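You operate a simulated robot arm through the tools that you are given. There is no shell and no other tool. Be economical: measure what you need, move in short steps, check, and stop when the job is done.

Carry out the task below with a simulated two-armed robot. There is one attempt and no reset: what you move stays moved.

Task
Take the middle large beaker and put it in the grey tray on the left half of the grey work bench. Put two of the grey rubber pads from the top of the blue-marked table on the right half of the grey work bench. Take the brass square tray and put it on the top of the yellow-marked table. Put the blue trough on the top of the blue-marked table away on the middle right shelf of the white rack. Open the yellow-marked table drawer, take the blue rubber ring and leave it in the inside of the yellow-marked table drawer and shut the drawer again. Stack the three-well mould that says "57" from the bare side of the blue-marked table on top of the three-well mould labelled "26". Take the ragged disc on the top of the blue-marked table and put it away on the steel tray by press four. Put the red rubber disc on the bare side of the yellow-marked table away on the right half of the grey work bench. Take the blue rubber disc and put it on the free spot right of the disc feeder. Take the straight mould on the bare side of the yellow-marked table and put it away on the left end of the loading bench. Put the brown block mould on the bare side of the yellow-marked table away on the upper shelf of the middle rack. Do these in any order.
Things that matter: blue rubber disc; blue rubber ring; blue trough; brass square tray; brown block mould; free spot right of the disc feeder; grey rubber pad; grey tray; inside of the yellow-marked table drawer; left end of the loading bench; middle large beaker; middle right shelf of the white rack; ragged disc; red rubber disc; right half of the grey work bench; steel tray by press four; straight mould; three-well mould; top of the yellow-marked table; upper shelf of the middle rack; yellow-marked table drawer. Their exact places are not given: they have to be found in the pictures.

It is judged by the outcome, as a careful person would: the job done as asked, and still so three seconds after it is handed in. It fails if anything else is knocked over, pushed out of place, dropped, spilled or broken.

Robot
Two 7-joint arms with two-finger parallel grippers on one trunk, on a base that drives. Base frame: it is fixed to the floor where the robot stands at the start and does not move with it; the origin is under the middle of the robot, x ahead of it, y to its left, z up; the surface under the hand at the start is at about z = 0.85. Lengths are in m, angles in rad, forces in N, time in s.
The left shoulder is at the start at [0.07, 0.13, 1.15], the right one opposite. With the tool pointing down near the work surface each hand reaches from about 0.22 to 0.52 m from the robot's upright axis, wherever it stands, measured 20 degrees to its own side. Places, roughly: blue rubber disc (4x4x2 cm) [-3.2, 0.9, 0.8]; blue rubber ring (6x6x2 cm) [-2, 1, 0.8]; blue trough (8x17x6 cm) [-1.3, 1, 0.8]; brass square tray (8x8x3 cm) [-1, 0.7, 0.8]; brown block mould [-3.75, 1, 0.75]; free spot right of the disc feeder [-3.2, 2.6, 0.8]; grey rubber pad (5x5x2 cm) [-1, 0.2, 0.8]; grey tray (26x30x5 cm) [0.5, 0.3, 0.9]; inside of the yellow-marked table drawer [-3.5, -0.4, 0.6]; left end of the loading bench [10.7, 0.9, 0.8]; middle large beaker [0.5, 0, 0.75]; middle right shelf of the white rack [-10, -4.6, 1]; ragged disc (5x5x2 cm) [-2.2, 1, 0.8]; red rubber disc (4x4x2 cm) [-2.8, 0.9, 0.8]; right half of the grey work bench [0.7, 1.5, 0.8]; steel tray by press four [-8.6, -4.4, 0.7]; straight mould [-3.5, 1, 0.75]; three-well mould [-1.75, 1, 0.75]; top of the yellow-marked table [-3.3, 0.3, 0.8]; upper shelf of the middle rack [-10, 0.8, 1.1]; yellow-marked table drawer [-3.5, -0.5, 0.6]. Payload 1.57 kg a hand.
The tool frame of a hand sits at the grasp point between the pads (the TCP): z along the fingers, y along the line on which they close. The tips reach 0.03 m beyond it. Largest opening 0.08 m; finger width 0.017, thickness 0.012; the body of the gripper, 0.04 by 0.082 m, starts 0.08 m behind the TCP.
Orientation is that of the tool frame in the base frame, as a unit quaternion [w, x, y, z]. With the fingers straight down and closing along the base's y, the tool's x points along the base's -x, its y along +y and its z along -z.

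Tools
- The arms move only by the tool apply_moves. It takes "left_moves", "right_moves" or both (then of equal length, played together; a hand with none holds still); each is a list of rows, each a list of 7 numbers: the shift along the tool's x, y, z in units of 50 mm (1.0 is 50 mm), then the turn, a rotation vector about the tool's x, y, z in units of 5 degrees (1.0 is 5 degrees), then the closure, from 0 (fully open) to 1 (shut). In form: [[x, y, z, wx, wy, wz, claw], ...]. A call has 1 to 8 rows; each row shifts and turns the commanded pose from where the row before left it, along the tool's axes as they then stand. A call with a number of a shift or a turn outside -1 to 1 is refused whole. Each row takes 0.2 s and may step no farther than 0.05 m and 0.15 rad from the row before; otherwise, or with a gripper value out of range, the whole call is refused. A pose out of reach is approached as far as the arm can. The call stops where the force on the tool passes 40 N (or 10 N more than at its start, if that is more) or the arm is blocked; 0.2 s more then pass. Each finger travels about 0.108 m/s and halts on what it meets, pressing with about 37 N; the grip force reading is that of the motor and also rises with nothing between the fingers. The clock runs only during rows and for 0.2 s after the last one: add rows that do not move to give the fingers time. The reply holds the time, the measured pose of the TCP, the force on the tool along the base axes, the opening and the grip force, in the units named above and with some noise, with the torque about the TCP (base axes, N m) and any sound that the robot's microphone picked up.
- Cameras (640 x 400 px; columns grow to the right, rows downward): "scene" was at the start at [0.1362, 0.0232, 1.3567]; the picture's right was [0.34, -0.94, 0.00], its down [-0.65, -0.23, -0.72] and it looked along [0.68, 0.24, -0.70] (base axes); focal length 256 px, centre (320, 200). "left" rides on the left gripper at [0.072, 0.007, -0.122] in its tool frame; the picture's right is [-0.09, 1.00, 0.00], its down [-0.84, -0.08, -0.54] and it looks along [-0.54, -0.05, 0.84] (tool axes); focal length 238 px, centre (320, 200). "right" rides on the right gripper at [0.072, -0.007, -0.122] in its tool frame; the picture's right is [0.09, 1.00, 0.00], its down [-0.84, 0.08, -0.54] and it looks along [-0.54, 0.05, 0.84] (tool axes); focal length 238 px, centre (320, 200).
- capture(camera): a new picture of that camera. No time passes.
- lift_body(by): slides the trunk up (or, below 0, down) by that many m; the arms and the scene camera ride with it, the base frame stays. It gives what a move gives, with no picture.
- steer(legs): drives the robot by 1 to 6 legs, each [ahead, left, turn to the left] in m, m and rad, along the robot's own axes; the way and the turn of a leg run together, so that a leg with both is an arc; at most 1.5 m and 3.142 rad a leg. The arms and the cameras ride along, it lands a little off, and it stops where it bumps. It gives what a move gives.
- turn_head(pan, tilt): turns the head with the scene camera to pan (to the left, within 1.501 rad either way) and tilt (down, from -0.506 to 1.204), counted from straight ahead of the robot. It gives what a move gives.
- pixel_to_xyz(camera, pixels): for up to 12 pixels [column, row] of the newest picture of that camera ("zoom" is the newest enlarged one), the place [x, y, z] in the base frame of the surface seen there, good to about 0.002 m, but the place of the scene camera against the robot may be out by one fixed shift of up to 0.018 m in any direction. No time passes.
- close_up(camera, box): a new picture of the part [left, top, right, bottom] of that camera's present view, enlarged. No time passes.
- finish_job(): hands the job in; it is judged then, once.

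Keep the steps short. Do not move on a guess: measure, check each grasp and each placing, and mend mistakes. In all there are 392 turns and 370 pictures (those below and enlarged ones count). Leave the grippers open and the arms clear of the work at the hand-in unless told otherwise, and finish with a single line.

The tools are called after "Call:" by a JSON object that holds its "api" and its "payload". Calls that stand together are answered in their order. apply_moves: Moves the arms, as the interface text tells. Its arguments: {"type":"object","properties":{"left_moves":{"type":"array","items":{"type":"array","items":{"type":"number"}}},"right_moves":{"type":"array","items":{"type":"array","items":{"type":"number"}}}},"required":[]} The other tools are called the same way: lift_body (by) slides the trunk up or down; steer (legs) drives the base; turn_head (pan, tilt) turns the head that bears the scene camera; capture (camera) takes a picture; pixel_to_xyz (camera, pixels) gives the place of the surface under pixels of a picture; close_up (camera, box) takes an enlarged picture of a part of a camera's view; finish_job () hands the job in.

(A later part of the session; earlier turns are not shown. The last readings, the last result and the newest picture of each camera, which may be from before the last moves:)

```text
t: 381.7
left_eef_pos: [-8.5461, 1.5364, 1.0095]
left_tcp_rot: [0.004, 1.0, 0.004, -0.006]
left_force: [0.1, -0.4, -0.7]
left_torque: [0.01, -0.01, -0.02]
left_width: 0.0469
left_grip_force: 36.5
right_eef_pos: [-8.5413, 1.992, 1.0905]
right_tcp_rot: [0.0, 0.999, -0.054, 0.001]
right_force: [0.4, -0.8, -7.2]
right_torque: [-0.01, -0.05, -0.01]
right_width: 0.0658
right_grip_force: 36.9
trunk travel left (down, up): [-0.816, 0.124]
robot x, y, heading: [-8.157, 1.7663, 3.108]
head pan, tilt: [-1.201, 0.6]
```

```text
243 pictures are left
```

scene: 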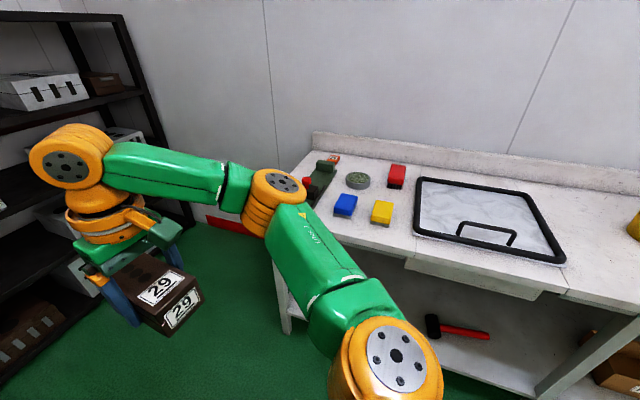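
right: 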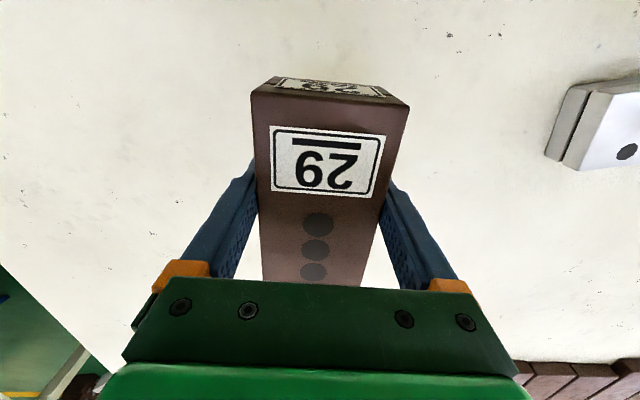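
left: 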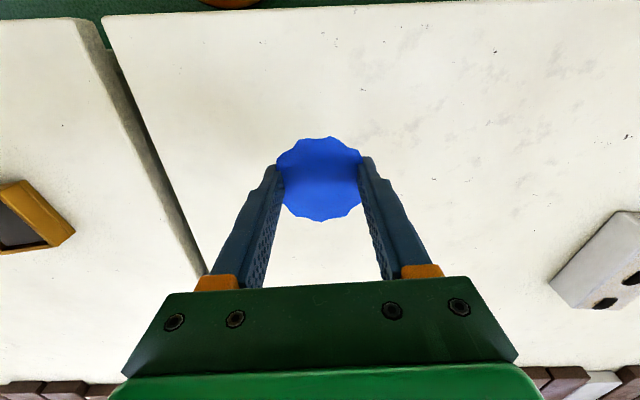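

Call:
{"api": "steer", "payload": {"legs": [[-1.07, 0, 0], [0, 0, 1.6], [0.25, 0, 0]]}}

Call:
{"api": "turn_head", "payload": {"pan": -0.3, "tilt": 0.75}}

Call:
{"api": "capture", "payload": {"camera": "scene"}}

Call:
{"api": "capture", "payload": {"camera": "right"}}

```text
t: 392.5
left_eef_pos: [-6.8463, 1.1042, 1.0103]
left_tcp_rot: [0.007, 0.69, 0.724, -0.002]
left_force: [-0.6, 0.2, -1.9]
left_torque: [0.01, -0.01, -0.01]
left_width: 0.047
left_grip_force: 37.1
right_eef_pos: [-7.3023, 1.091, 1.0903]
right_tcp_rot: [-0.001, 0.731, 0.682, 0.0]
right_force: [-0.1, 0.4, -6.6]
right_torque: [0.06, 0.0, 0.01]
right_width: 0.066
right_grip_force: 36.8
trunk travel left (down, up): [-0.816, 0.124]
robot x, y, heading: [-7.0918, 1.4832, -1.563]
head pan, tilt: [-1.201, 0.6]
```

```text
t: 393.7
left_eef_pos: [-6.8471, 1.1025, 1.0099]
left_tcp_rot: [0.007, 0.691, 0.723, -0.001]
left_force: [-0.6, 0.0, -0.4]
left_torque: [-0.02, 0.0, 0.04]
left_width: 0.0467
left_grip_force: 36.5
right_eef_pos: [-7.3017, 1.0888, 1.09]
right_tcp_rot: [-0.001, 0.731, 0.682, 0.0]
right_force: [0.7, 0.7, -6.7]
right_torque: [0.07, -0.02, 0.01]
right_width: 0.0658
right_grip_force: 37.4
trunk travel left (down, up): [-0.816, 0.124]
robot x, y, heading: [-7.0914, 1.4824, -1.56]
head pan, tilt: [-0.3, 0.75]
```

```text
242 pictures are left
```

scene: 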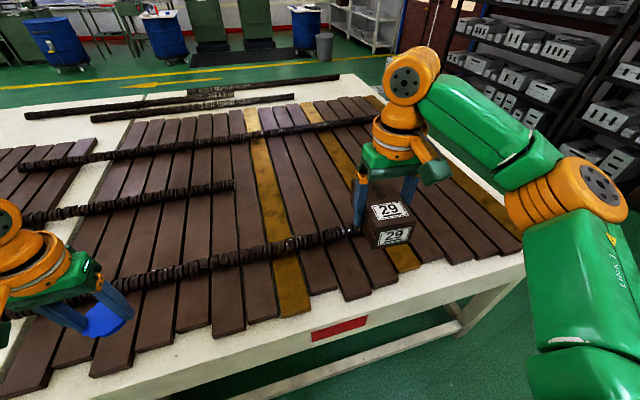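

```text
241 pictures are left
```

right: 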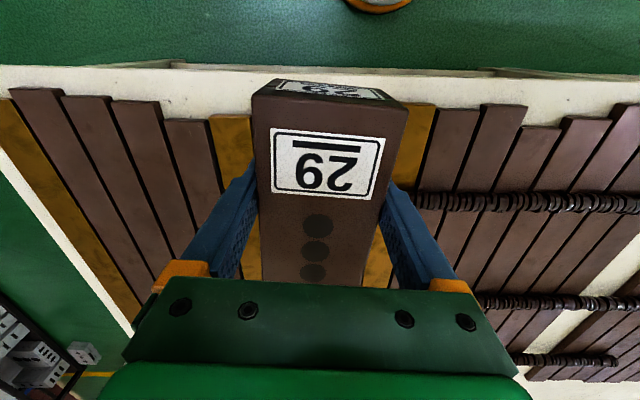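

Call:
{"api": "pixel_to_xyz", "payload": {"camera": "right", "pixels": [[160, 72], [160, 95], [200, 75], [190, 115], [230, 112], [225, 85], [440, 90], [460, 105]]}}

```text
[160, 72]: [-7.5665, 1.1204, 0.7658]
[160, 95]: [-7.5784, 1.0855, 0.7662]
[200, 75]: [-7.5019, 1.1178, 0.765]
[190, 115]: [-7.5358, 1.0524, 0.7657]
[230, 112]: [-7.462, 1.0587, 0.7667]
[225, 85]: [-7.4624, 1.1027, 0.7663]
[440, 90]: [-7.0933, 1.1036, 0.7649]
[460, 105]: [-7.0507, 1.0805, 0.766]
```

The bare margin here is only 8 cm, too narrow for a safe regrasp, so I go back to the yellow table's bare end, which has ample room.

Call:
{"api": "steer", "payload": {"legs": [[-0.15, 0, 0], [0, 1.5, 0], [0, 1.5, 0], [0, 0.4, 0], [0.28, 0, 0]]}}

Call:
{"api": "capture", "payload": {"camera": "scene"}}

Call:
{"api": "capture", "payload": {"camera": "right"}}

```text
t: 412.8
left_eef_pos: [-3.4368, 1.05, 1.0104]
left_tcp_rot: [0.007, 0.686, 0.728, -0.002]
left_force: [-0.7, 0.0, 0.6]
left_torque: [0.0, 0.01, 0.02]
left_width: 0.0472
left_grip_force: 36.9
right_eef_pos: [-3.8909, 1.0331, 1.0922]
right_tcp_rot: [0.001, 0.727, 0.686, 0.0]
right_force: [-0.1, 1.0, -6.8]
right_torque: [0.0, 0.01, -0.02]
right_width: 0.0657
right_grip_force: 36.5
trunk travel left (down, up): [-0.816, 0.124]
robot x, y, heading: [-3.6852, 1.4293, -1.549]
head pan, tilt: [-0.3, 0.75]
```

```text
240 pictures are left
```

scene: 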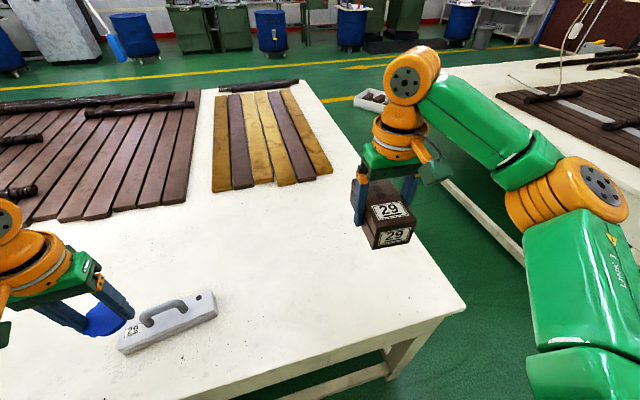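

```text
239 pictures are left
```

right: 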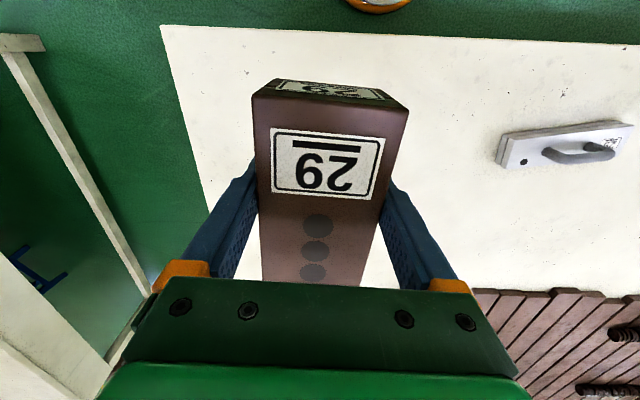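

Call:
{"api": "lift_body", "payload": {"by": -0.1}}

Call:
{"api": "apply_moves", "payload": {"right_moves": [[-0.2, 0, 0.8, 0, 0, 0, 1], [-0.2, 0, 0.8, 0, 0, 0, 1], [-0.2, 0, 0.8, 0, 0, 0, 1], [0, 0, 0.8, 0, 0, 0, 1], [0, 0, 0.4, 0, 0, 0, 1], [0, 0, 0, 0, 0, 0, 1]]}}

```text
t: 414.2
left_eef_pos: [-3.4356, 1.0475, 0.9098]
left_tcp_rot: [0.006, 0.686, 0.728, -0.001]
left_force: [0.3, -0.3, -0.4]
left_torque: [0.03, -0.01, 0.0]
left_width: 0.0469
left_grip_force: 36.6
right_eef_pos: [-3.8919, 1.0307, 0.9913]
right_tcp_rot: [0.0, 0.727, 0.687, 0.002]
right_force: [0.1, 0.8, -6.2]
right_torque: [0.03, -0.03, 0.04]
right_width: 0.0658
right_grip_force: 36.6
trunk travel left (down, up): [-0.716, 0.224]
robot x, y, heading: [-3.686, 1.4246, -1.55]
head pan, tilt: [-0.3, 0.75]
```

```text
t: 415.6
left_eef_pos: [-3.4354, 1.0486, 0.9107]
left_tcp_rot: [0.007, 0.686, 0.727, -0.001]
left_force: [0.1, -0.2, -0.6]
left_torque: [0.0, -0.02, -0.04]
left_width: 0.0467
left_grip_force: 37.2
right_eef_pos: [-3.8929, 1.0014, 0.8098]
right_tcp_rot: [0.0, 0.727, 0.687, 0.0]
right_force: [-0.1, -0.2, -7.8]
right_torque: [0.05, -0.01, -0.01]
right_width: 0.0658
right_grip_force: 37.2
trunk travel left (down, up): [-0.716, 0.224]
robot x, y, heading: [-3.6865, 1.4255, -1.549]
head pan, tilt: [-0.3, 0.75]
```

Call:
{"api": "apply_moves", "payload": {"right_moves": [[0, 0, 0.08, 0, 0, 0, 1], [0, 0, 0.04, 0, 0, 0, 1], [0, 0, 0.03, 0, 0, 0, 1], [0, 0, 0, 0, 0, 0, 1]]}}

```text
t: 416.6
left_eef_pos: [-3.4357, 1.0478, 0.9108]
left_tcp_rot: [0.007, 0.686, 0.728, 0.0]
left_force: [-0.5, -0.7, -1.2]
left_torque: [0.0, 0.02, 0.0]
left_width: 0.047
left_grip_force: 36.5
right_eef_pos: [-3.8924, 1.0002, 0.8023]
right_tcp_rot: [-0.001, 0.727, 0.686, 0.001]
right_force: [-0.2, 0.1, -7.3]
right_torque: [0.07, -0.02, 0.0]
right_width: 0.0658
right_grip_force: 37.2
trunk travel left (down, up): [-0.716, 0.224]
robot x, y, heading: [-3.6872, 1.4261, -1.551]
head pan, tilt: [-0.3, 0.75]
```

Call:
{"api": "apply_moves", "payload": {"right_moves": [[0, 0, 0.04, 0, 0, 0, 1], [0, 0, 0.03, 0, 0, 0, 1], [0, 0, 0, 0, 0, 0, 1]]}}

```text
t: 417.4
left_eef_pos: [-3.4361, 1.0492, 0.9106]
left_tcp_rot: [0.007, 0.686, 0.728, -0.001]
left_force: [0.1, -0.2, -0.3]
left_torque: [0.02, 0.02, 0.01]
left_width: 0.0469
left_grip_force: 37.2
right_eef_pos: [-3.8926, 1.0007, 0.8004]
right_tcp_rot: [0.002, 0.727, 0.687, -0.001]
right_force: [-3.5, -6.1, 10.5]
right_torque: [-0.79, -0.04, -0.18]
right_width: 0.0658
right_grip_force: 37.0
trunk travel left (down, up): [-0.716, 0.224]
robot x, y, heading: [-3.6841, 1.4281, -1.553]
head pan, tilt: [-0.3, 0.75]
```

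Contact. I open, then tilt the hand 40° in place with the fingers straddling the block.

Call:
{"api": "apply_moves", "payload": {"right_moves": [[0, 0, -0.02, 0, 0, 0, 0], [0, 0, 0, 0, 0, 0, 0], [0, 0, 0, 0, -1, 0, 0], [0, 0, 0, 0, -1, 0, 0], [0, 0, 0, 0, -1, 0, 0], [0, 0, 0, 0, -1, 0, 0], [0, 0, 0, 0, 0, 0, 0]]}}

Call:
{"api": "capture", "payload": {"camera": "scene"}}

Call:
{"api": "capture", "payload": {"camera": "right"}}

```text
t: 419.0
left_eef_pos: [-3.4366, 1.0489, 0.9114]
left_tcp_rot: [0.006, 0.686, 0.728, -0.001]
left_force: [0.1, -0.7, -1.0]
left_torque: [-0.04, -0.02, 0.01]
left_width: 0.0473
left_grip_force: 37.1
right_eef_pos: [-3.8933, 1.0012, 0.8017]
right_tcp_rot: [0.119, 0.716, 0.676, -0.126]
right_force: [0.0, 0.4, -0.8]
right_torque: [-0.01, -0.02, -0.02]
right_width: 0.08
right_grip_force: 0.1
trunk travel left (down, up): [-0.716, 0.224]
robot x, y, heading: [-3.6867, 1.4234, -1.552]
head pan, tilt: [-0.3, 0.75]
```

```text
238 pictures are left
```

scene: 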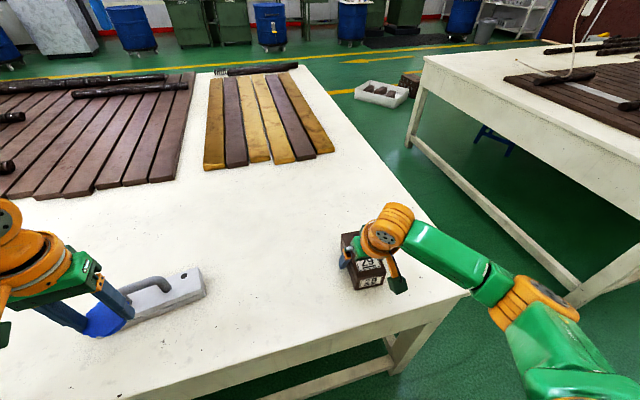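

```text
237 pictures are left
```

right: 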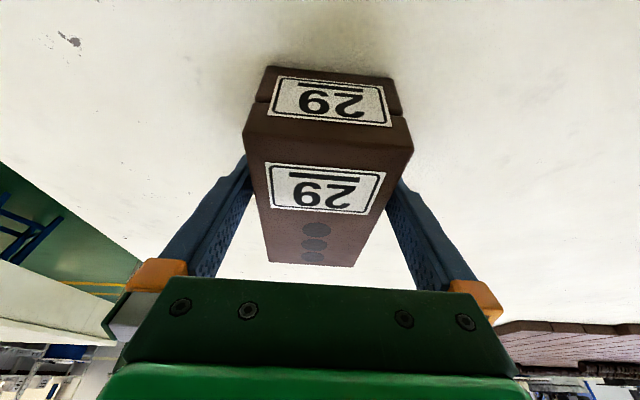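

Call:
{"api": "apply_moves", "payload": {"right_moves": [[0, 0, 0, 0, -1, 0, 0], [0, 0, 0, 0, -1, 0, 0], [0, 0, 0, 0, -1, 0, 0], [0, 0, 0, 0, -1, 0, 0], [0, 0, 0, 0, 0, 0, 0]]}}

Call:
{"api": "capture", "payload": {"camera": "right"}}

```text
t: 420.2
left_eef_pos: [-3.4353, 1.0485, 0.9106]
left_tcp_rot: [0.007, 0.686, 0.727, -0.001]
left_force: [0.0, -0.5, -0.3]
left_torque: [-0.02, -0.02, 0.05]
left_width: 0.047
left_grip_force: 36.9
right_eef_pos: [-3.8913, 1.0011, 0.8016]
right_tcp_rot: [0.234, 0.683, 0.645, -0.25]
right_force: [0.5, -0.5, 0.4]
right_torque: [-0.03, 0.03, 0.02]
right_width: 0.0799
right_grip_force: 0.0
trunk travel left (down, up): [-0.716, 0.224]
robot x, y, heading: [-3.6844, 1.4278, -1.552]
head pan, tilt: [-0.3, 0.75]
```

```text
236 pictures are left
```

right: 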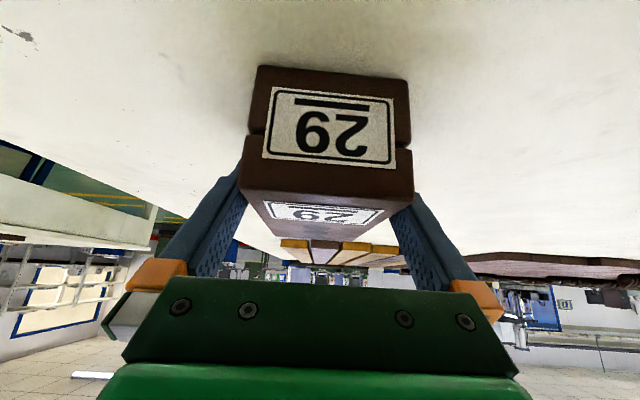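

Call:
{"api": "apply_moves", "payload": {"right_moves": [[0, 0, 0, 0, 0, 0, 1], [0, 0, 0, 0, 0, 0, 1], [0, 0, 0, 0, 0, 0, 1], [-0.32, 0, -0.38, 0, 0, 0, 1], [-0.51, 0, -0.61, 0, 0, 0, 1], [-0.51, 0, -0.61, 0, 0, 0, 1], [0, 0, 0, 0, 0, 0, 1]]}}

Call:
{"api": "capture", "payload": {"camera": "scene"}}

```text
t: 421.8
left_eef_pos: [-3.4372, 1.0474, 0.9112]
left_tcp_rot: [0.007, 0.686, 0.728, -0.001]
left_force: [0.3, -0.2, 0.0]
left_torque: [0.0, -0.01, 0.03]
left_width: 0.047
left_grip_force: 37.4
right_eef_pos: [-3.892, 1.0003, 0.9058]
right_tcp_rot: [0.234, 0.684, 0.646, -0.247]
right_force: [0.7, 0.2, -7.2]
right_torque: [0.01, 0.0, -0.02]
right_width: 0.0658
right_grip_force: 37.8
trunk travel left (down, up): [-0.716, 0.224]
robot x, y, heading: [-3.6874, 1.4258, -1.548]
head pan, tilt: [-0.3, 0.75]
```

```text
235 pictures are left
```

scene: 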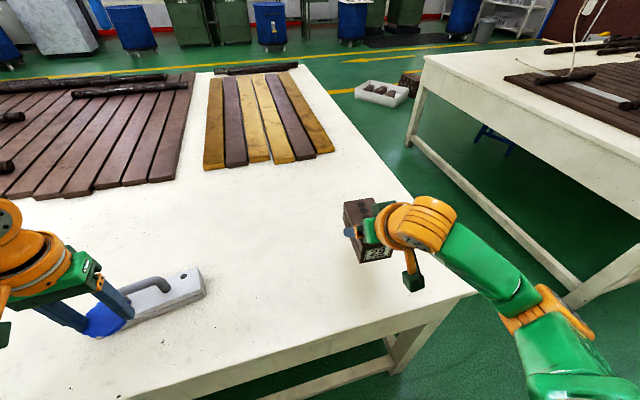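

The block is held level with the hand tilted back. I raise the trunk, pull the left hand back and drive west to the middle rack.

Call:
{"api": "lift_body", "payload": {"by": 0.2}}

Call:
{"api": "apply_moves", "payload": {"left_moves": [[0.6, 0, -0.4, 0, 0, 0, 1], [0.6, 0, -0.4, 0, 0, 0, 1], [0.6, 0, 0, 0, 0, 0, 1], [0, 0, 0, 0, 0, 0, 1]]}}

Call:
{"api": "steer", "payload": {"legs": [[-0.25, 0, 0], [0, 0, -1.59], [1.5, 0, 0], [1.5, 0, 0], [1.5, 0, 0]]}}

Call:
{"api": "turn_head", "payload": {"pan": 0.4, "tilt": 0.4}}

Call:
{"api": "capture", "payload": {"camera": "scene"}}

```text
t: 423.9
left_eef_pos: [-3.4365, 1.0476, 1.1102]
left_tcp_rot: [0.007, 0.685, 0.728, 0.0]
left_force: [-0.9, 0.2, -0.4]
left_torque: [0.01, 0.01, 0.02]
left_width: 0.0468
left_grip_force: 36.7
right_eef_pos: [-3.8923, 0.9996, 1.1037]
right_tcp_rot: [0.234, 0.684, 0.645, -0.249]
right_force: [-1.0, 0.1, -6.5]
right_torque: [0.07, 0.0, 0.04]
right_width: 0.0657
right_grip_force: 36.6
trunk travel left (down, up): [-0.916, 0.024]
robot x, y, heading: [-3.6858, 1.4243, -1.552]
head pan, tilt: [-0.3, 0.75]
```

```text
t: 424.9
left_eef_pos: [-3.4432, 1.1376, 1.1487]
left_tcp_rot: [0.006, 0.686, 0.728, -0.001]
left_force: [-0.5, 0.7, -0.9]
left_torque: [0.03, 0.0, -0.02]
left_width: 0.0468
left_grip_force: 37.4
right_eef_pos: [-3.8919, 1.0, 1.1051]
right_tcp_rot: [0.233, 0.684, 0.646, -0.247]
right_force: [0.1, -0.5, -6.7]
right_torque: [0.02, 0.0, 0.02]
right_width: 0.0658
right_grip_force: 36.5
trunk travel left (down, up): [-0.916, 0.024]
robot x, y, heading: [-3.6845, 1.4274, -1.55]
head pan, tilt: [-0.3, 0.75]
```

```text
t: 451.7
left_eef_pos: [-8.4896, 1.513, 1.1489]
left_tcp_rot: [0.004, 1.0, 0.014, -0.005]
left_force: [-0.2, 0.4, -0.1]
left_torque: [-0.03, -0.01, 0.0]
left_width: 0.0469
left_grip_force: 37.3
right_eef_pos: [-8.6122, 1.9672, 1.1052]
right_tcp_rot: [-0.015, 0.939, -0.042, -0.34]
right_force: [0.3, 0.0, -6.2]
right_torque: [-0.02, -0.07, 0.0]
right_width: 0.0657
right_grip_force: 36.8
trunk travel left (down, up): [-0.916, 0.024]
robot x, y, heading: [-8.1922, 1.7491, 3.127]
head pan, tilt: [-0.3, 0.75]
```

```text
t: 452.8
left_eef_pos: [-8.4889, 1.5134, 1.1482]
left_tcp_rot: [0.004, 1.0, 0.013, -0.006]
left_force: [-0.3, 0.0, -0.8]
left_torque: [0.0, 0.02, -0.03]
left_width: 0.0468
left_grip_force: 37.0
right_eef_pos: [-8.6133, 1.9685, 1.1044]
right_tcp_rot: [-0.015, 0.939, -0.042, -0.34]
right_force: [-0.1, 0.1, -6.6]
right_torque: [-0.02, -0.08, -0.04]
right_width: 0.0658
right_grip_force: 36.9
trunk travel left (down, up): [-0.916, 0.024]
robot x, y, heading: [-8.1958, 1.745, 3.133]
head pan, tilt: [0.4, 0.4]
```

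```text
234 pictures are left
```

scene: 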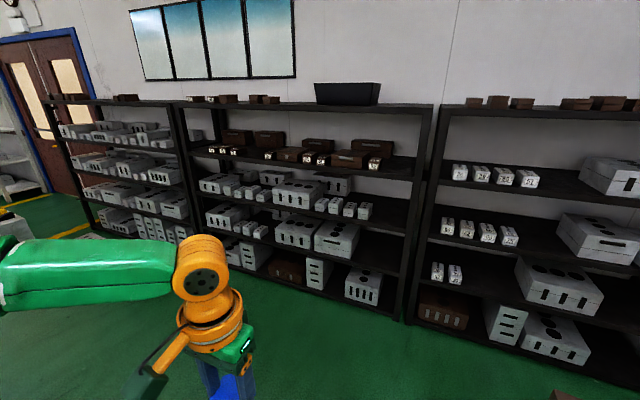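

Call:
{"api": "close_up", "payload": {"camera": "scene", "box": [170, 90, 440, 200]}}

Call:
{"api": "pixel_to_xyz", "payload": {"camera": "zoom", "pixels": [[160, 148], [220, 155], [190, 152], [190, 148], [230, 158], [505, 172], [555, 178], [530, 172], [480, 165], [190, 60], [530, 50], [580, 180]]}}

```text
2.37 times, centred on (305, 145) of scene
```

zoom: 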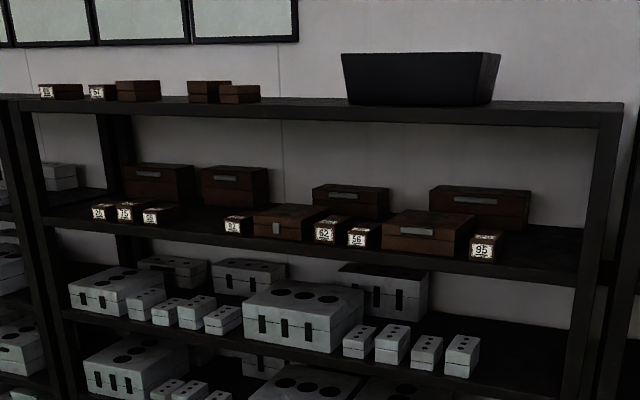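

```text
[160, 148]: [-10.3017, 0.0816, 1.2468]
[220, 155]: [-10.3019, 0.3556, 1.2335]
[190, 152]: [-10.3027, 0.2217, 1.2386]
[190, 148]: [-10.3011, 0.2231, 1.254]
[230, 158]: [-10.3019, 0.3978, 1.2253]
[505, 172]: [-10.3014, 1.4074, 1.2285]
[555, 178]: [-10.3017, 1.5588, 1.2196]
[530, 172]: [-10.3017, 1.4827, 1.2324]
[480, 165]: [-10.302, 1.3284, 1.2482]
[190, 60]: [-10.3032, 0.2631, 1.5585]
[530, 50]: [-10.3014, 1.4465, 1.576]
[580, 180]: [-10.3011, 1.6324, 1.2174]
```

Call:
{"api": "pixel_to_xyz", "payload": {"camera": "zoom", "pixels": [[540, 250], [540, 265], [505, 240], [572, 250], [540, 235], [488, 262], [488, 240], [580, 268], [580, 200], [540, 120], [540, 108], [600, 115]]}}

```text
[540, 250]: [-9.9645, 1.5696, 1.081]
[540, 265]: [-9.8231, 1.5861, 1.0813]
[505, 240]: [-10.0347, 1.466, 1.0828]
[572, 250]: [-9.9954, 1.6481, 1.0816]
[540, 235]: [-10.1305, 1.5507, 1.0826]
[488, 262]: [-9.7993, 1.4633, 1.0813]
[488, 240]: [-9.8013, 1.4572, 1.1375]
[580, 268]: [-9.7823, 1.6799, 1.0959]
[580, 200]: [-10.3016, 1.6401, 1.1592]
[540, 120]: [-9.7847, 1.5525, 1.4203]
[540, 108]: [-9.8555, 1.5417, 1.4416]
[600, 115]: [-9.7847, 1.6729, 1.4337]
```

The best free place is the right end of that shelf: y≈1.49–1.66, front edge x≈-9.79, shelf z≈1.09. I raise the block and line up in front of it.

Call:
{"api": "lift_body", "payload": {"by": 0.022}}

Call:
{"api": "apply_moves", "payload": {"right_moves": [[-0.3, 0, -0.35, 0, 0, 0, 1], [-0.3, 0, -0.35, 0, 0, 0, 1], [0, 0, 0, 0, 0, 0, 1]]}}

Call:
{"api": "steer", "payload": {"legs": [[0, 0.39, 0.01], [0.95, 0, 0]]}}

Call:
{"api": "turn_head", "payload": {"pan": -0.4, "tilt": 0.4}}

Call:
{"api": "capture", "payload": {"camera": "scene"}}

Call:
{"api": "capture", "payload": {"camera": "right"}}

```text
t: 453.5
left_eef_pos: [-8.49, 1.5134, 1.1698]
left_tcp_rot: [0.004, 1.0, 0.013, -0.005]
left_force: [-0.1, 1.0, -0.3]
left_torque: [0.0, -0.02, 0.02]
left_width: 0.0468
left_grip_force: 36.8
right_eef_pos: [-8.6121, 1.9665, 1.1275]
right_tcp_rot: [-0.016, 0.939, -0.042, -0.341]
right_force: [0.0, 1.0, -7.2]
right_torque: [-0.05, -0.04, -0.01]
right_width: 0.0657
right_grip_force: 36.9
trunk travel left (down, up): [-0.938, 0.002]
robot x, y, heading: [-8.1937, 1.7469, 3.13]
head pan, tilt: [0.4, 0.4]
```

```text
t: 454.3
left_eef_pos: [-8.4908, 1.5149, 1.1711]
left_tcp_rot: [0.004, 1.0, 0.014, -0.005]
left_force: [-0.4, 0.2, -0.6]
left_torque: [0.01, 0.05, 0.01]
left_width: 0.047
left_grip_force: 37.1
right_eef_pos: [-8.6147, 1.9682, 1.1737]
right_tcp_rot: [-0.015, 0.939, -0.042, -0.34]
right_force: [0.5, -0.8, -7.9]
right_torque: [0.0, -0.07, -0.03]
right_width: 0.0655
right_grip_force: 36.5
trunk travel left (down, up): [-0.938, 0.002]
robot x, y, heading: [-8.1924, 1.7476, 3.133]
head pan, tilt: [0.4, 0.4]
```

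```text
t: 461.3
left_eef_pos: [-9.436, 1.1198, 1.1715]
left_tcp_rot: [0.004, 1.0, 0.018, -0.005]
left_force: [-0.4, 0.1, 0.4]
left_torque: [0.01, 0.01, 0.01]
left_width: 0.047
left_grip_force: 37.0
right_eef_pos: [-9.5657, 1.5721, 1.173]
right_tcp_rot: [-0.014, 0.939, -0.037, -0.342]
right_force: [1.0, 0.2, -7.7]
right_torque: [-0.01, -0.08, 0.02]
right_width: 0.0656
right_grip_force: 37.2
trunk travel left (down, up): [-0.938, 0.002]
robot x, y, heading: [-9.1436, 1.3567, -3.142]
head pan, tilt: [0.4, 0.4]
```

```text
t: 462.4
left_eef_pos: [-9.4364, 1.1192, 1.1698]
left_tcp_rot: [0.004, 1.0, 0.018, -0.006]
left_force: [0.3, 0.7, -0.7]
left_torque: [-0.02, 0.0, 0.02]
left_width: 0.0469
left_grip_force: 37.2
right_eef_pos: [-9.5662, 1.5734, 1.1723]
right_tcp_rot: [-0.014, 0.939, -0.037, -0.341]
right_force: [1.3, 1.2, -8.0]
right_torque: [-0.06, -0.04, 0.04]
right_width: 0.0659
right_grip_force: 37.0
trunk travel left (down, up): [-0.938, 0.002]
robot x, y, heading: [-9.1412, 1.3559, -3.141]
head pan, tilt: [-0.4, 0.4]
```

```text
232 pictures are left
```

scene: 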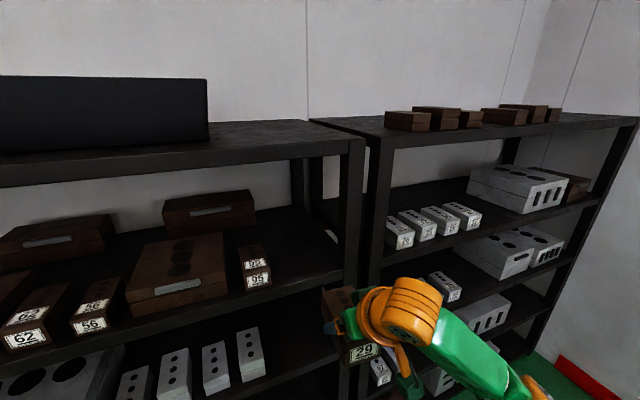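

```text
231 pictures are left
```

right: 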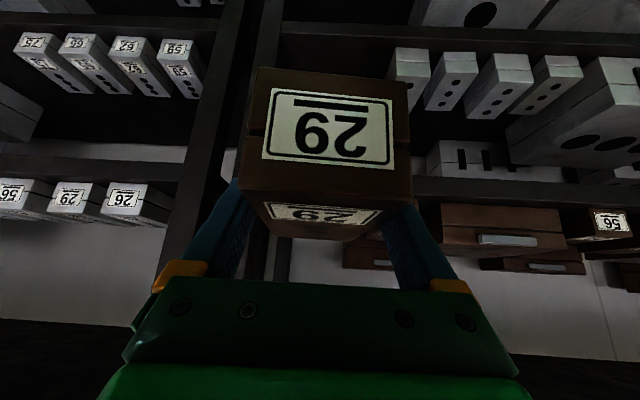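

Call:
{"api": "pixel_to_xyz", "payload": {"camera": "scene", "pixels": [[300, 270], [268, 285], [325, 290], [342, 250], [335, 285], [310, 255], [300, 300], [245, 265], [270, 270], [343, 180], [250, 150]]}}

Call:
{"api": "pixel_to_xyz", "payload": {"camera": "right", "pixels": [[212, 130], [240, 100], [232, 60], [265, 40], [500, 192], [500, 205], [222, 160], [430, 180], [465, 190], [600, 225], [275, 250]]}}

```text
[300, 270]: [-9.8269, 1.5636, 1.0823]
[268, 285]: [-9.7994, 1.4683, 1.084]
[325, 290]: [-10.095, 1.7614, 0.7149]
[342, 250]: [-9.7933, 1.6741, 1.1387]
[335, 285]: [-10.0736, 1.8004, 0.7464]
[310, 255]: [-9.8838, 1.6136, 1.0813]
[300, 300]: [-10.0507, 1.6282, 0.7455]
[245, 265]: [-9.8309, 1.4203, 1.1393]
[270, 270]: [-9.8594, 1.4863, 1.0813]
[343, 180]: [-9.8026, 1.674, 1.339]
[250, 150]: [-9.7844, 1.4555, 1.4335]
```

```text
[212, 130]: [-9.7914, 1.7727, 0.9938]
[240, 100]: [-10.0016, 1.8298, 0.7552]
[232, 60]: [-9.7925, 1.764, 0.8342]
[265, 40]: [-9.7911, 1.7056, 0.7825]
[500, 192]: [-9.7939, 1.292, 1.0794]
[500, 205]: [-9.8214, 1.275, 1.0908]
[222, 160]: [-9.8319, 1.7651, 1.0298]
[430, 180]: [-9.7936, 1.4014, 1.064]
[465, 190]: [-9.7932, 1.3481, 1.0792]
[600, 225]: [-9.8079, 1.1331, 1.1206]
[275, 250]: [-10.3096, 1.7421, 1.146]
```

The free slot is y 1.482–1.68 and my block is at y 1.573, which is fine. I pull the left hand farther back, then drive in.

Call:
{"api": "apply_moves", "payload": {"left_moves": [[0.6, 0.2, 0.2, 0, 0, 0, 1], [0.6, 0.2, 0.2, 0, 0, 0, 1], [0.5, 0.2, 0.2, 0, 0, 0, 1], [0, 0, 0, 0, 0, 0, 1]]}}

Call:
{"api": "steer", "payload": {"legs": [[0.25, 0, 0]]}}

Call:
{"api": "capture", "payload": {"camera": "scene"}}

```text
t: 463.4
left_eef_pos: [-9.3606, 1.0891, 1.1426]
left_tcp_rot: [0.004, 1.0, 0.019, -0.004]
left_force: [0.4, 0.5, -0.4]
left_torque: [0.0, -0.02, -0.02]
left_width: 0.0468
left_grip_force: 37.3
left hand out of reach, approached as far as the arm can: row 3
right_eef_pos: [-9.567, 1.5726, 1.1731]
right_tcp_rot: [-0.014, 0.94, -0.037, -0.34]
right_force: [-1.0, 0.2, -7.9]
right_torque: [0.02, -0.03, 0.03]
right_width: 0.0659
right_grip_force: 36.9
trunk travel left (down, up): [-0.938, 0.002]
robot x, y, heading: [-9.1466, 1.3548, -3.143]
head pan, tilt: [-0.4, 0.4]
```

```text
t: 465.2
left_eef_pos: [-9.6028, 1.0875, 1.1438]
left_tcp_rot: [0.004, 1.0, 0.02, -0.006]
left_force: [0.1, -0.3, -0.3]
left_torque: [0.01, 0.02, 0.01]
left_width: 0.0471
left_grip_force: 36.8
right_eef_pos: [-9.8116, 1.5707, 1.1758]
right_tcp_rot: [-0.012, 0.939, -0.036, -0.341]
right_force: [1.1, 0.1, -6.4]
right_torque: [0.01, -0.03, -0.02]
right_width: 0.0659
right_grip_force: 37.5
trunk travel left (down, up): [-0.938, 0.002]
robot x, y, heading: [-9.3947, 1.3533, -3.143]
head pan, tilt: [-0.4, 0.4]
```

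```text
230 pictures are left
```

scene: 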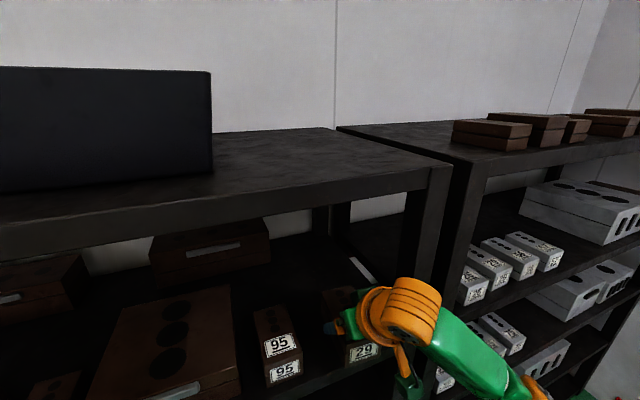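

Call:
{"api": "steer", "payload": {"legs": [[0.055, 0, 0]]}}

Call:
{"api": "apply_moves", "payload": {"right_moves": [[0.26, 0, 0.31, 0, 0, 0, 1], [0.26, 0, 0.31, 0, 0, 0, 1], [0, 0, 0, 0, 0, 0, 1]]}}

Call:
{"api": "capture", "payload": {"camera": "scene"}}

Call:
{"api": "capture", "payload": {"camera": "right"}}

```text
t: 466.2
left_eef_pos: [-9.6518, 1.087, 1.145]
left_tcp_rot: [0.005, 1.0, 0.02, -0.008]
left_force: [0.2, 0.0, -0.6]
left_torque: [0.0, 0.03, 0.0]
left_width: 0.0469
left_grip_force: 36.9
right_eef_pos: [-9.8587, 1.5702, 1.1767]
right_tcp_rot: [-0.012, 0.938, -0.036, -0.344]
right_force: [0.0, 0.9, -7.1]
right_torque: [-0.01, -0.05, 0.0]
right_width: 0.0657
right_grip_force: 36.6
trunk travel left (down, up): [-0.938, 0.002]
robot x, y, heading: [-9.4462, 1.3566, -3.139]
head pan, tilt: [-0.4, 0.4]
```

```text
t: 467.0
left_eef_pos: [-9.6596, 1.088, 1.1438]
left_tcp_rot: [0.004, 1.0, 0.021, -0.004]
left_force: [1.0, 0.1, -1.6]
left_torque: [0.0, 0.01, -0.03]
left_width: 0.0468
left_grip_force: 36.9
right_eef_pos: [-9.867, 1.5712, 1.1322]
right_tcp_rot: [-0.014, 0.939, -0.036, -0.34]
right_force: [-0.2, 0.4, -6.7]
right_torque: [0.03, -0.06, -0.03]
right_width: 0.0658
right_grip_force: 37.1
trunk travel left (down, up): [-0.938, 0.002]
robot x, y, heading: [-9.4449, 1.3581, -3.14]
head pan, tilt: [-0.4, 0.4]
```

```text
229 pictures are left
```

scene: 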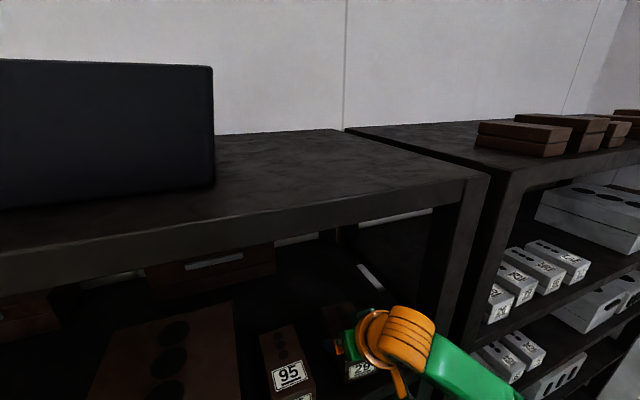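

```text
228 pictures are left
```

right: 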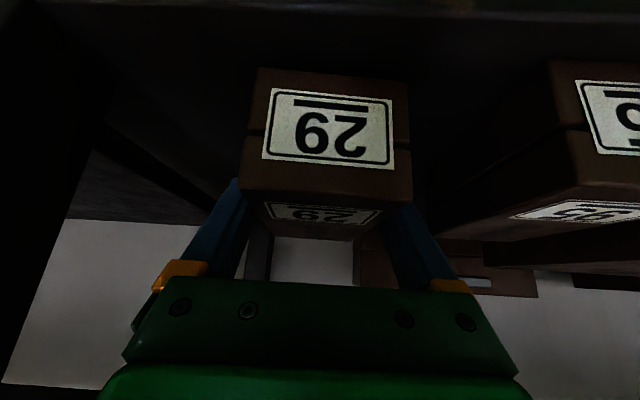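

Now small downward steps until contact.

Call:
{"api": "apply_moves", "payload": {"right_moves": [[0.04, 0, 0.045, 0, 0, 0, 1], [0.02, 0, 0.025, 0, 0, 0, 1], [0, 0, 0, 0, 0, 0, 1]]}}

```text
t: 467.8
left_eef_pos: [-9.6617, 1.0876, 1.1437]
left_tcp_rot: [0.003, 1.0, 0.02, -0.003]
left_force: [-0.5, 0.9, -1.2]
left_torque: [0.0, -0.04, -0.01]
left_width: 0.0469
left_grip_force: 37.2
right_eef_pos: [-9.8687, 1.5697, 1.1281]
right_tcp_rot: [-0.013, 0.94, -0.035, -0.34]
right_force: [1.0, 0.5, -7.7]
right_torque: [-0.02, -0.05, 0.01]
right_width: 0.066
right_grip_force: 37.3
trunk travel left (down, up): [-0.938, 0.002]
robot x, y, heading: [-9.4463, 1.3499, -3.136]
head pan, tilt: [-0.4, 0.4]
```

Call:
{"api": "apply_moves", "payload": {"right_moves": [[0.02, 0, 0.025, 0, 0, 0, 1], [0.02, 0, 0.025, 0, 0, 0, 1], [0, 0, 0, 0, 0, 0, 1]]}}

```text
t: 468.6
left_eef_pos: [-9.6598, 1.0875, 1.143]
left_tcp_rot: [0.004, 1.0, 0.021, -0.005]
left_force: [-0.7, -0.2, 0.5]
left_torque: [0.02, -0.01, -0.02]
left_width: 0.0473
left_grip_force: 37.1
right_eef_pos: [-9.8683, 1.5711, 1.1268]
right_tcp_rot: [-0.012, 0.939, -0.036, -0.343]
right_force: [-5.0, 2.3, 5.8]
right_torque: [0.06, 0.07, -0.13]
right_width: 0.0655
right_grip_force: 37.2
trunk travel left (down, up): [-0.938, 0.002]
robot x, y, heading: [-9.4443, 1.359, -3.143]
head pan, tilt: [-0.4, 0.4]
```

Call:
{"api": "apply_moves", "payload": {"right_moves": [[0, 0, 0, 0, 0, 0, 0], [0, 0, 0, 0, 0, 0, 0], [0, 0, -0.5, 0, 0, 0, 0], [0.2, 0, -0.6, 0, 0, 0, 0], [0.3, 0, -0.6, 0, 0, 0, 0], [0, 0, 0, 0, 0, 0, 0]]}}

Call:
{"api": "steer", "payload": {"legs": [[-0.35, 0, 0]]}}

Call:
{"api": "capture", "payload": {"camera": "scene"}}

```text
t: 470.0
left_eef_pos: [-9.6599, 1.0867, 1.143]
left_tcp_rot: [0.004, 1.0, 0.02, -0.004]
left_force: [0.1, -0.1, -0.3]
left_torque: [-0.03, -0.03, 0.01]
left_width: 0.0471
left_grip_force: 37.7
right_eef_pos: [-9.8162, 1.5665, 1.1791]
right_tcp_rot: [-0.013, 0.94, -0.035, -0.339]
right_force: [0.1, -0.8, -0.2]
right_torque: [0.0, -0.01, 0.0]
right_width: 0.0799
right_grip_force: 0.0
right hand out of reach, approached as far as the arm can: row 5
trunk travel left (down, up): [-0.938, 0.002]
robot x, y, heading: [-9.4464, 1.3563, -3.14]
head pan, tilt: [-0.4, 0.4]
```

```text
t: 472.3
left_eef_pos: [-9.3122, 1.0886, 1.1412]
left_tcp_rot: [0.004, 1.0, 0.019, -0.004]
left_force: [-0.1, 1.1, -0.6]
left_torque: [0.02, -0.01, 0.01]
left_width: 0.0469
left_grip_force: 37.0
right_eef_pos: [-9.4687, 1.569, 1.1788]
right_tcp_rot: [-0.014, 0.94, -0.038, -0.338]
right_force: [-0.8, 0.0, 0.6]
right_torque: [-0.01, 0.01, -0.03]
right_width: 0.08
right_grip_force: 0.1
trunk travel left (down, up): [-0.938, 0.002]
robot x, y, heading: [-9.092, 1.3518, 3.143]
head pan, tilt: [-0.4, 0.4]
```

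```text
227 pictures are left
```

scene: 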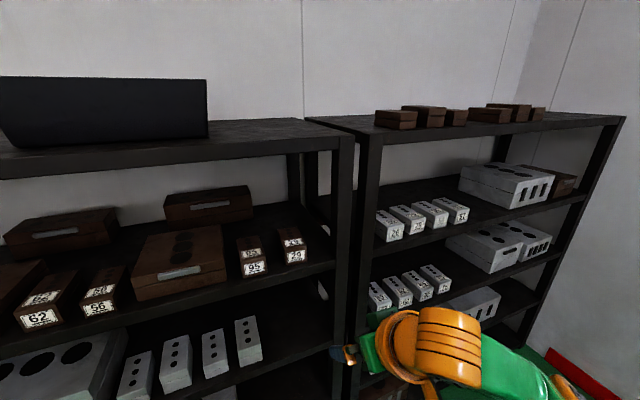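

The block "29" stands on the upper shelf. I straighten the right hand, turn to face south and look at the route to press four.

Call:
{"api": "apply_moves", "payload": {"right_moves": [[0, 0, 0, 0, 1, 0, 0], [0, 0, 0, 0, 1, 0, 0], [0, 0, 0, 0, 1, 0, 0], [0, 0, 0, 0, 1, 0, 0], [0, 0, 0, 0, 1, 0, 0], [0, 0, 0, 0, 1, 0, 0], [0, 0, 0, 0, 1, 0, 0], [0, 0, 0, 0, 1, 0, 0]]}}

Call:
{"api": "steer", "payload": {"legs": [[-0.45, 0, 0], [0, 0, 1.57]]}}

Call:
{"api": "turn_head", "payload": {"pan": 0, "tilt": 0.4}}

Call:
{"api": "capture", "payload": {"camera": "scene"}}

```text
t: 474.1
left_eef_pos: [-9.3082, 1.0882, 1.1427]
left_tcp_rot: [0.003, 1.0, 0.018, -0.004]
left_force: [-0.3, -0.4, 0.4]
left_torque: [-0.04, -0.03, -0.01]
left_width: 0.0469
left_grip_force: 36.5
right_eef_pos: [-9.466, 1.5682, 1.1812]
right_tcp_rot: [0.0, 0.999, -0.038, 0.003]
right_force: [0.4, 0.1, -0.8]
right_torque: [0.02, -0.04, -0.01]
right_width: 0.08
right_grip_force: 0.1
trunk travel left (down, up): [-0.938, 0.002]
robot x, y, heading: [-9.0958, 1.3569, 3.142]
head pan, tilt: [-0.4, 0.4]
```

```text
t: 480.6
left_eef_pos: [-8.3712, 1.1471, 1.1426]
left_tcp_rot: [0.005, 0.687, 0.727, -0.002]
left_force: [0.3, -0.7, -1.1]
left_torque: [-0.01, 0.01, 0.01]
left_width: 0.047
left_grip_force: 37.1
right_eef_pos: [-8.8485, 0.9801, 1.1798]
right_tcp_rot: [-0.002, 0.728, 0.686, 0.001]
right_force: [-0.3, 0.2, -0.5]
right_torque: [-0.04, -0.01, 0.0]
right_width: 0.0799
right_grip_force: 0.0
trunk travel left (down, up): [-0.938, 0.002]
robot x, y, heading: [-8.6415, 1.3577, -1.554]
head pan, tilt: [-0.4, 0.4]
```

```text
t: 481.5
left_eef_pos: [-8.3717, 1.1474, 1.1429]
left_tcp_rot: [0.006, 0.687, 0.727, 0.0]
left_force: [0.4, -0.5, -0.2]
left_torque: [0.04, 0.02, 0.0]
left_width: 0.0471
left_grip_force: 36.8
right_eef_pos: [-8.8481, 0.98, 1.179]
right_tcp_rot: [-0.003, 0.728, 0.685, 0.002]
right_force: [0.4, 0.0, -0.5]
right_torque: [0.01, -0.01, 0.0]
right_width: 0.0799
right_grip_force: 0.0
trunk travel left (down, up): [-0.938, 0.002]
robot x, y, heading: [-8.6417, 1.3559, -1.548]
head pan, tilt: [0.0, 0.4]
```

```text
226 pictures are left
```

scene: 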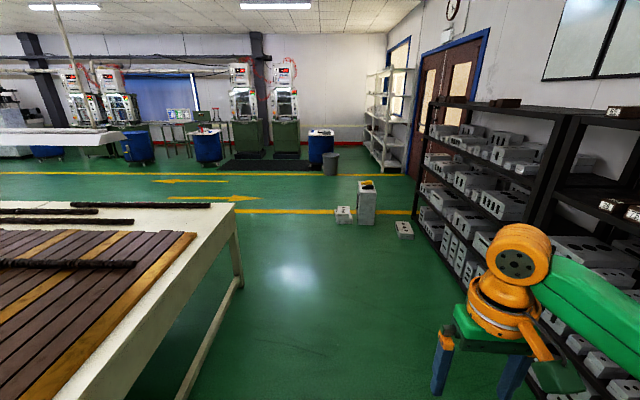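

Call:
{"api": "close_up", "payload": {"camera": "scene", "box": [180, 40, 430, 200]}}

Call:
{"api": "pixel_to_xyz", "payload": {"camera": "scene", "pixels": [[365, 200], [343, 216], [404, 230], [320, 133], [330, 160], [285, 140], [245, 140], [208, 140], [375, 110], [265, 165], [225, 240], [390, 160]]}}

```text
2.50 times, centred on (305, 120) of scene
```

zoom: 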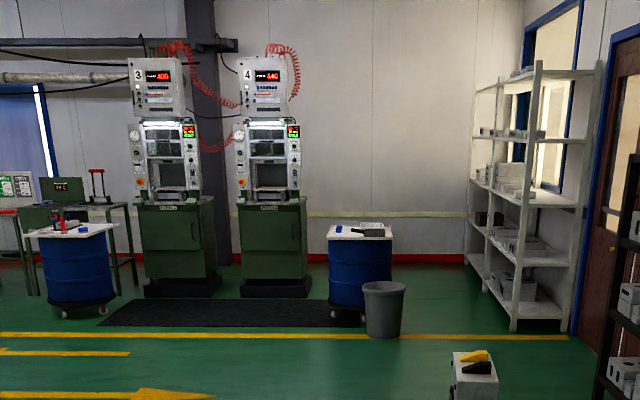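

```text
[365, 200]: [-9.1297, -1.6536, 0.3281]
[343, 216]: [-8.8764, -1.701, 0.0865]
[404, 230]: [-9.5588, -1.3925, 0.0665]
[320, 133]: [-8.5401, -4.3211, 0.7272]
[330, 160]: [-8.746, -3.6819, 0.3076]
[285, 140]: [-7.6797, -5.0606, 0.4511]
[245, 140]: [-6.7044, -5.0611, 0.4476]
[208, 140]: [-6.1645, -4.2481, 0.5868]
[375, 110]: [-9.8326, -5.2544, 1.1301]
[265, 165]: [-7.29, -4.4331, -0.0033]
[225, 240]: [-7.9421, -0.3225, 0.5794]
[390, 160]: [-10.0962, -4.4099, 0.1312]
```

Press four's drum with a board/tray stands at (-8.54,-4.32). There are loose blocks on the floor at x<-8.8, so I keep to x≈-8.35 going south.

Call:
{"api": "steer", "payload": {"legs": [[1.0, 0.24, 0], [1.25, 0, 0], [1.25, 0, 0], [1.0, 0, 0]]}}

Call:
{"api": "turn_head", "payload": {"pan": -0.1, "tilt": 0.55}}

Call:
{"api": "capture", "payload": {"camera": "scene"}}

```text
t: 503.3
left_eef_pos: [-8.0227, -3.3128, 1.1427]
left_tcp_rot: [0.006, 0.685, 0.728, -0.001]
left_force: [-0.9, -0.9, -1.1]
left_torque: [-0.03, -0.01, 0.01]
left_width: 0.0468
left_grip_force: 36.9
right_eef_pos: [-8.5008, -3.4818, 1.1804]
right_tcp_rot: [-0.001, 0.727, 0.687, 0.002]
right_force: [0.1, -0.2, 0.6]
right_torque: [-0.03, -0.02, -0.01]
right_width: 0.0802
right_grip_force: 0.0
trunk travel left (down, up): [-0.938, 0.002]
robot x, y, heading: [-8.2966, -3.1081, -1.548]
head pan, tilt: [0.0, 0.4]
```

```text
t: 504.0
left_eef_pos: [-8.0237, -3.3146, 1.1431]
left_tcp_rot: [0.006, 0.685, 0.728, 0.0]
left_force: [0.2, 0.4, -0.5]
left_torque: [0.01, 0.0, 0.02]
left_width: 0.047
left_grip_force: 36.8
right_eef_pos: [-8.499, -3.483, 1.1797]
right_tcp_rot: [-0.002, 0.727, 0.687, 0.002]
right_force: [-0.5, -0.7, 0.1]
right_torque: [-0.01, 0.01, 0.03]
right_width: 0.0801
right_grip_force: 0.1
trunk travel left (down, up): [-0.938, 0.002]
robot x, y, heading: [-8.2941, -3.1052, -1.547]
head pan, tilt: [-0.099, 0.55]
```

```text
224 pictures are left
```

scene: 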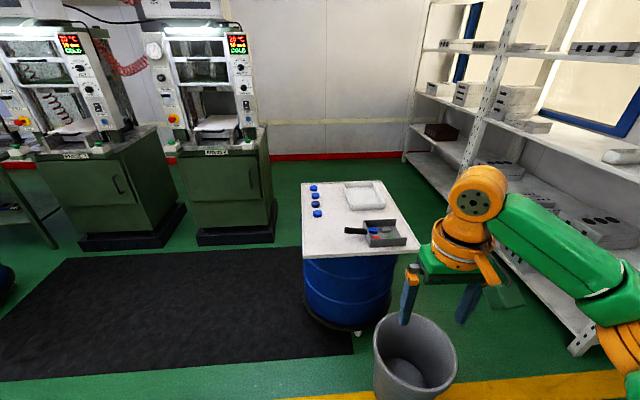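

Call:
{"api": "close_up", "payload": {"camera": "scene", "box": [290, 165, 430, 265]}}

Call:
{"api": "pixel_to_xyz", "payload": {"camera": "scene", "pixels": [[365, 193], [347, 185], [380, 182], [388, 207], [350, 209], [303, 255], [420, 248], [380, 180], [303, 182], [385, 232], [415, 335], [375, 330]]}}

```text
4.00 times, centred on (360, 215) of scene
```

zoom: 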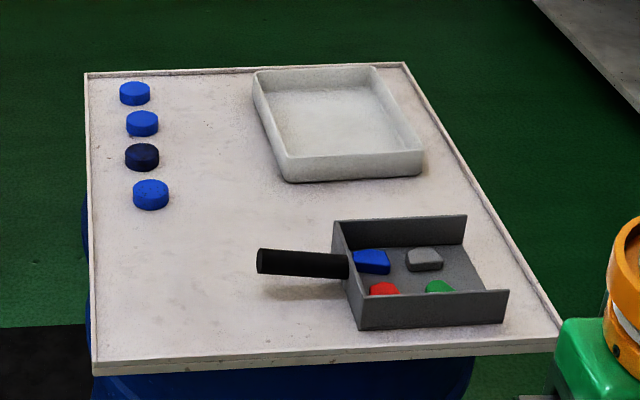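

```text
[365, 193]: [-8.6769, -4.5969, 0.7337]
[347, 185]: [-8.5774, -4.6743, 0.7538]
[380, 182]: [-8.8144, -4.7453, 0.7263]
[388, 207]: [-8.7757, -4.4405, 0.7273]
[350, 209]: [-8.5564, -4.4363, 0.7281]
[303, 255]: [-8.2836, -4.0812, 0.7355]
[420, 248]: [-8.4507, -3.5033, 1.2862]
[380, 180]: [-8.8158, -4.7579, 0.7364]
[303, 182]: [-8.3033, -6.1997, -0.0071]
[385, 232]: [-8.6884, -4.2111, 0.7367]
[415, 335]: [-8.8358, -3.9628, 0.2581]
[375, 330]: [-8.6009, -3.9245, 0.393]
```

Two candidates: the light tray at (365,193) and the board itself. I look at the other presses' drums for comparison.

Call:
{"api": "turn_head", "payload": {"pan": 0.75, "tilt": 0.4}}

Call:
{"api": "capture", "payload": {"camera": "scene"}}

Call:
{"api": "turn_head", "payload": {"pan": -0.3, "tilt": 0.45}}

Call:
{"api": "close_up", "payload": {"camera": "scene", "box": [230, 150, 330, 220]}}

```text
t: 505.2
left_eef_pos: [-8.0243, -3.313, 1.1422]
left_tcp_rot: [0.007, 0.685, 0.728, -0.001]
left_force: [-0.4, 1.2, -0.6]
left_torque: [0.02, -0.01, -0.01]
left_width: 0.0473
left_grip_force: 37.1
right_eef_pos: [-8.5008, -3.4815, 1.18]
right_tcp_rot: [-0.002, 0.727, 0.686, 0.001]
right_force: [-0.1, -0.7, -0.2]
right_torque: [0.01, -0.01, 0.02]
right_width: 0.0799
right_grip_force: 0.1
trunk travel left (down, up): [-0.938, 0.002]
robot x, y, heading: [-8.294, -3.1064, -1.548]
head pan, tilt: [0.75, 0.4]
```

```text
222 pictures are left
```

scene: 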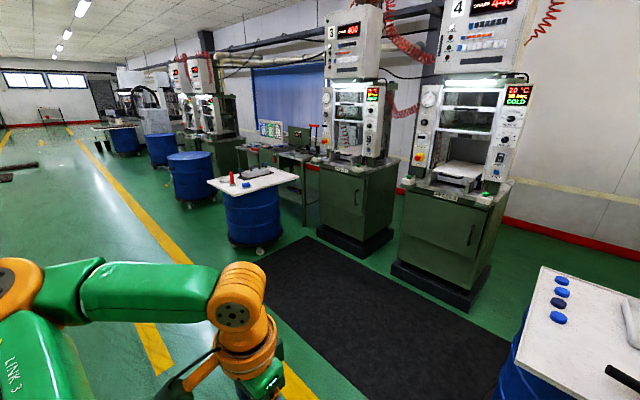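

```text
t: 506.5
left_eef_pos: [-8.0241, -3.3135, 1.1423]
left_tcp_rot: [0.006, 0.685, 0.728, -0.001]
left_force: [0.0, -0.2, -0.6]
left_torque: [-0.01, -0.01, -0.02]
left_width: 0.047
left_grip_force: 36.6
right_eef_pos: [-8.5001, -3.4822, 1.179]
right_tcp_rot: [-0.003, 0.727, 0.687, 0.001]
right_force: [0.6, 0.3, -0.6]
right_torque: [0.02, 0.01, -0.01]
right_width: 0.0799
right_grip_force: 0.0
trunk travel left (down, up): [-0.938, 0.002]
robot x, y, heading: [-8.2933, -3.1049, -1.549]
head pan, tilt: [-0.3, 0.45]
```

```text
5.71 times, centred on (280, 185) of scene
```

zoom: 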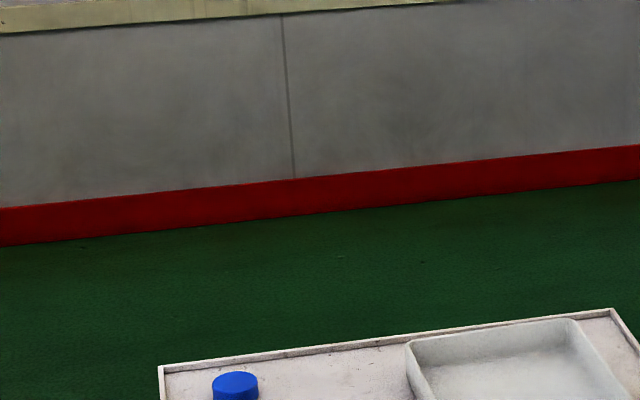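

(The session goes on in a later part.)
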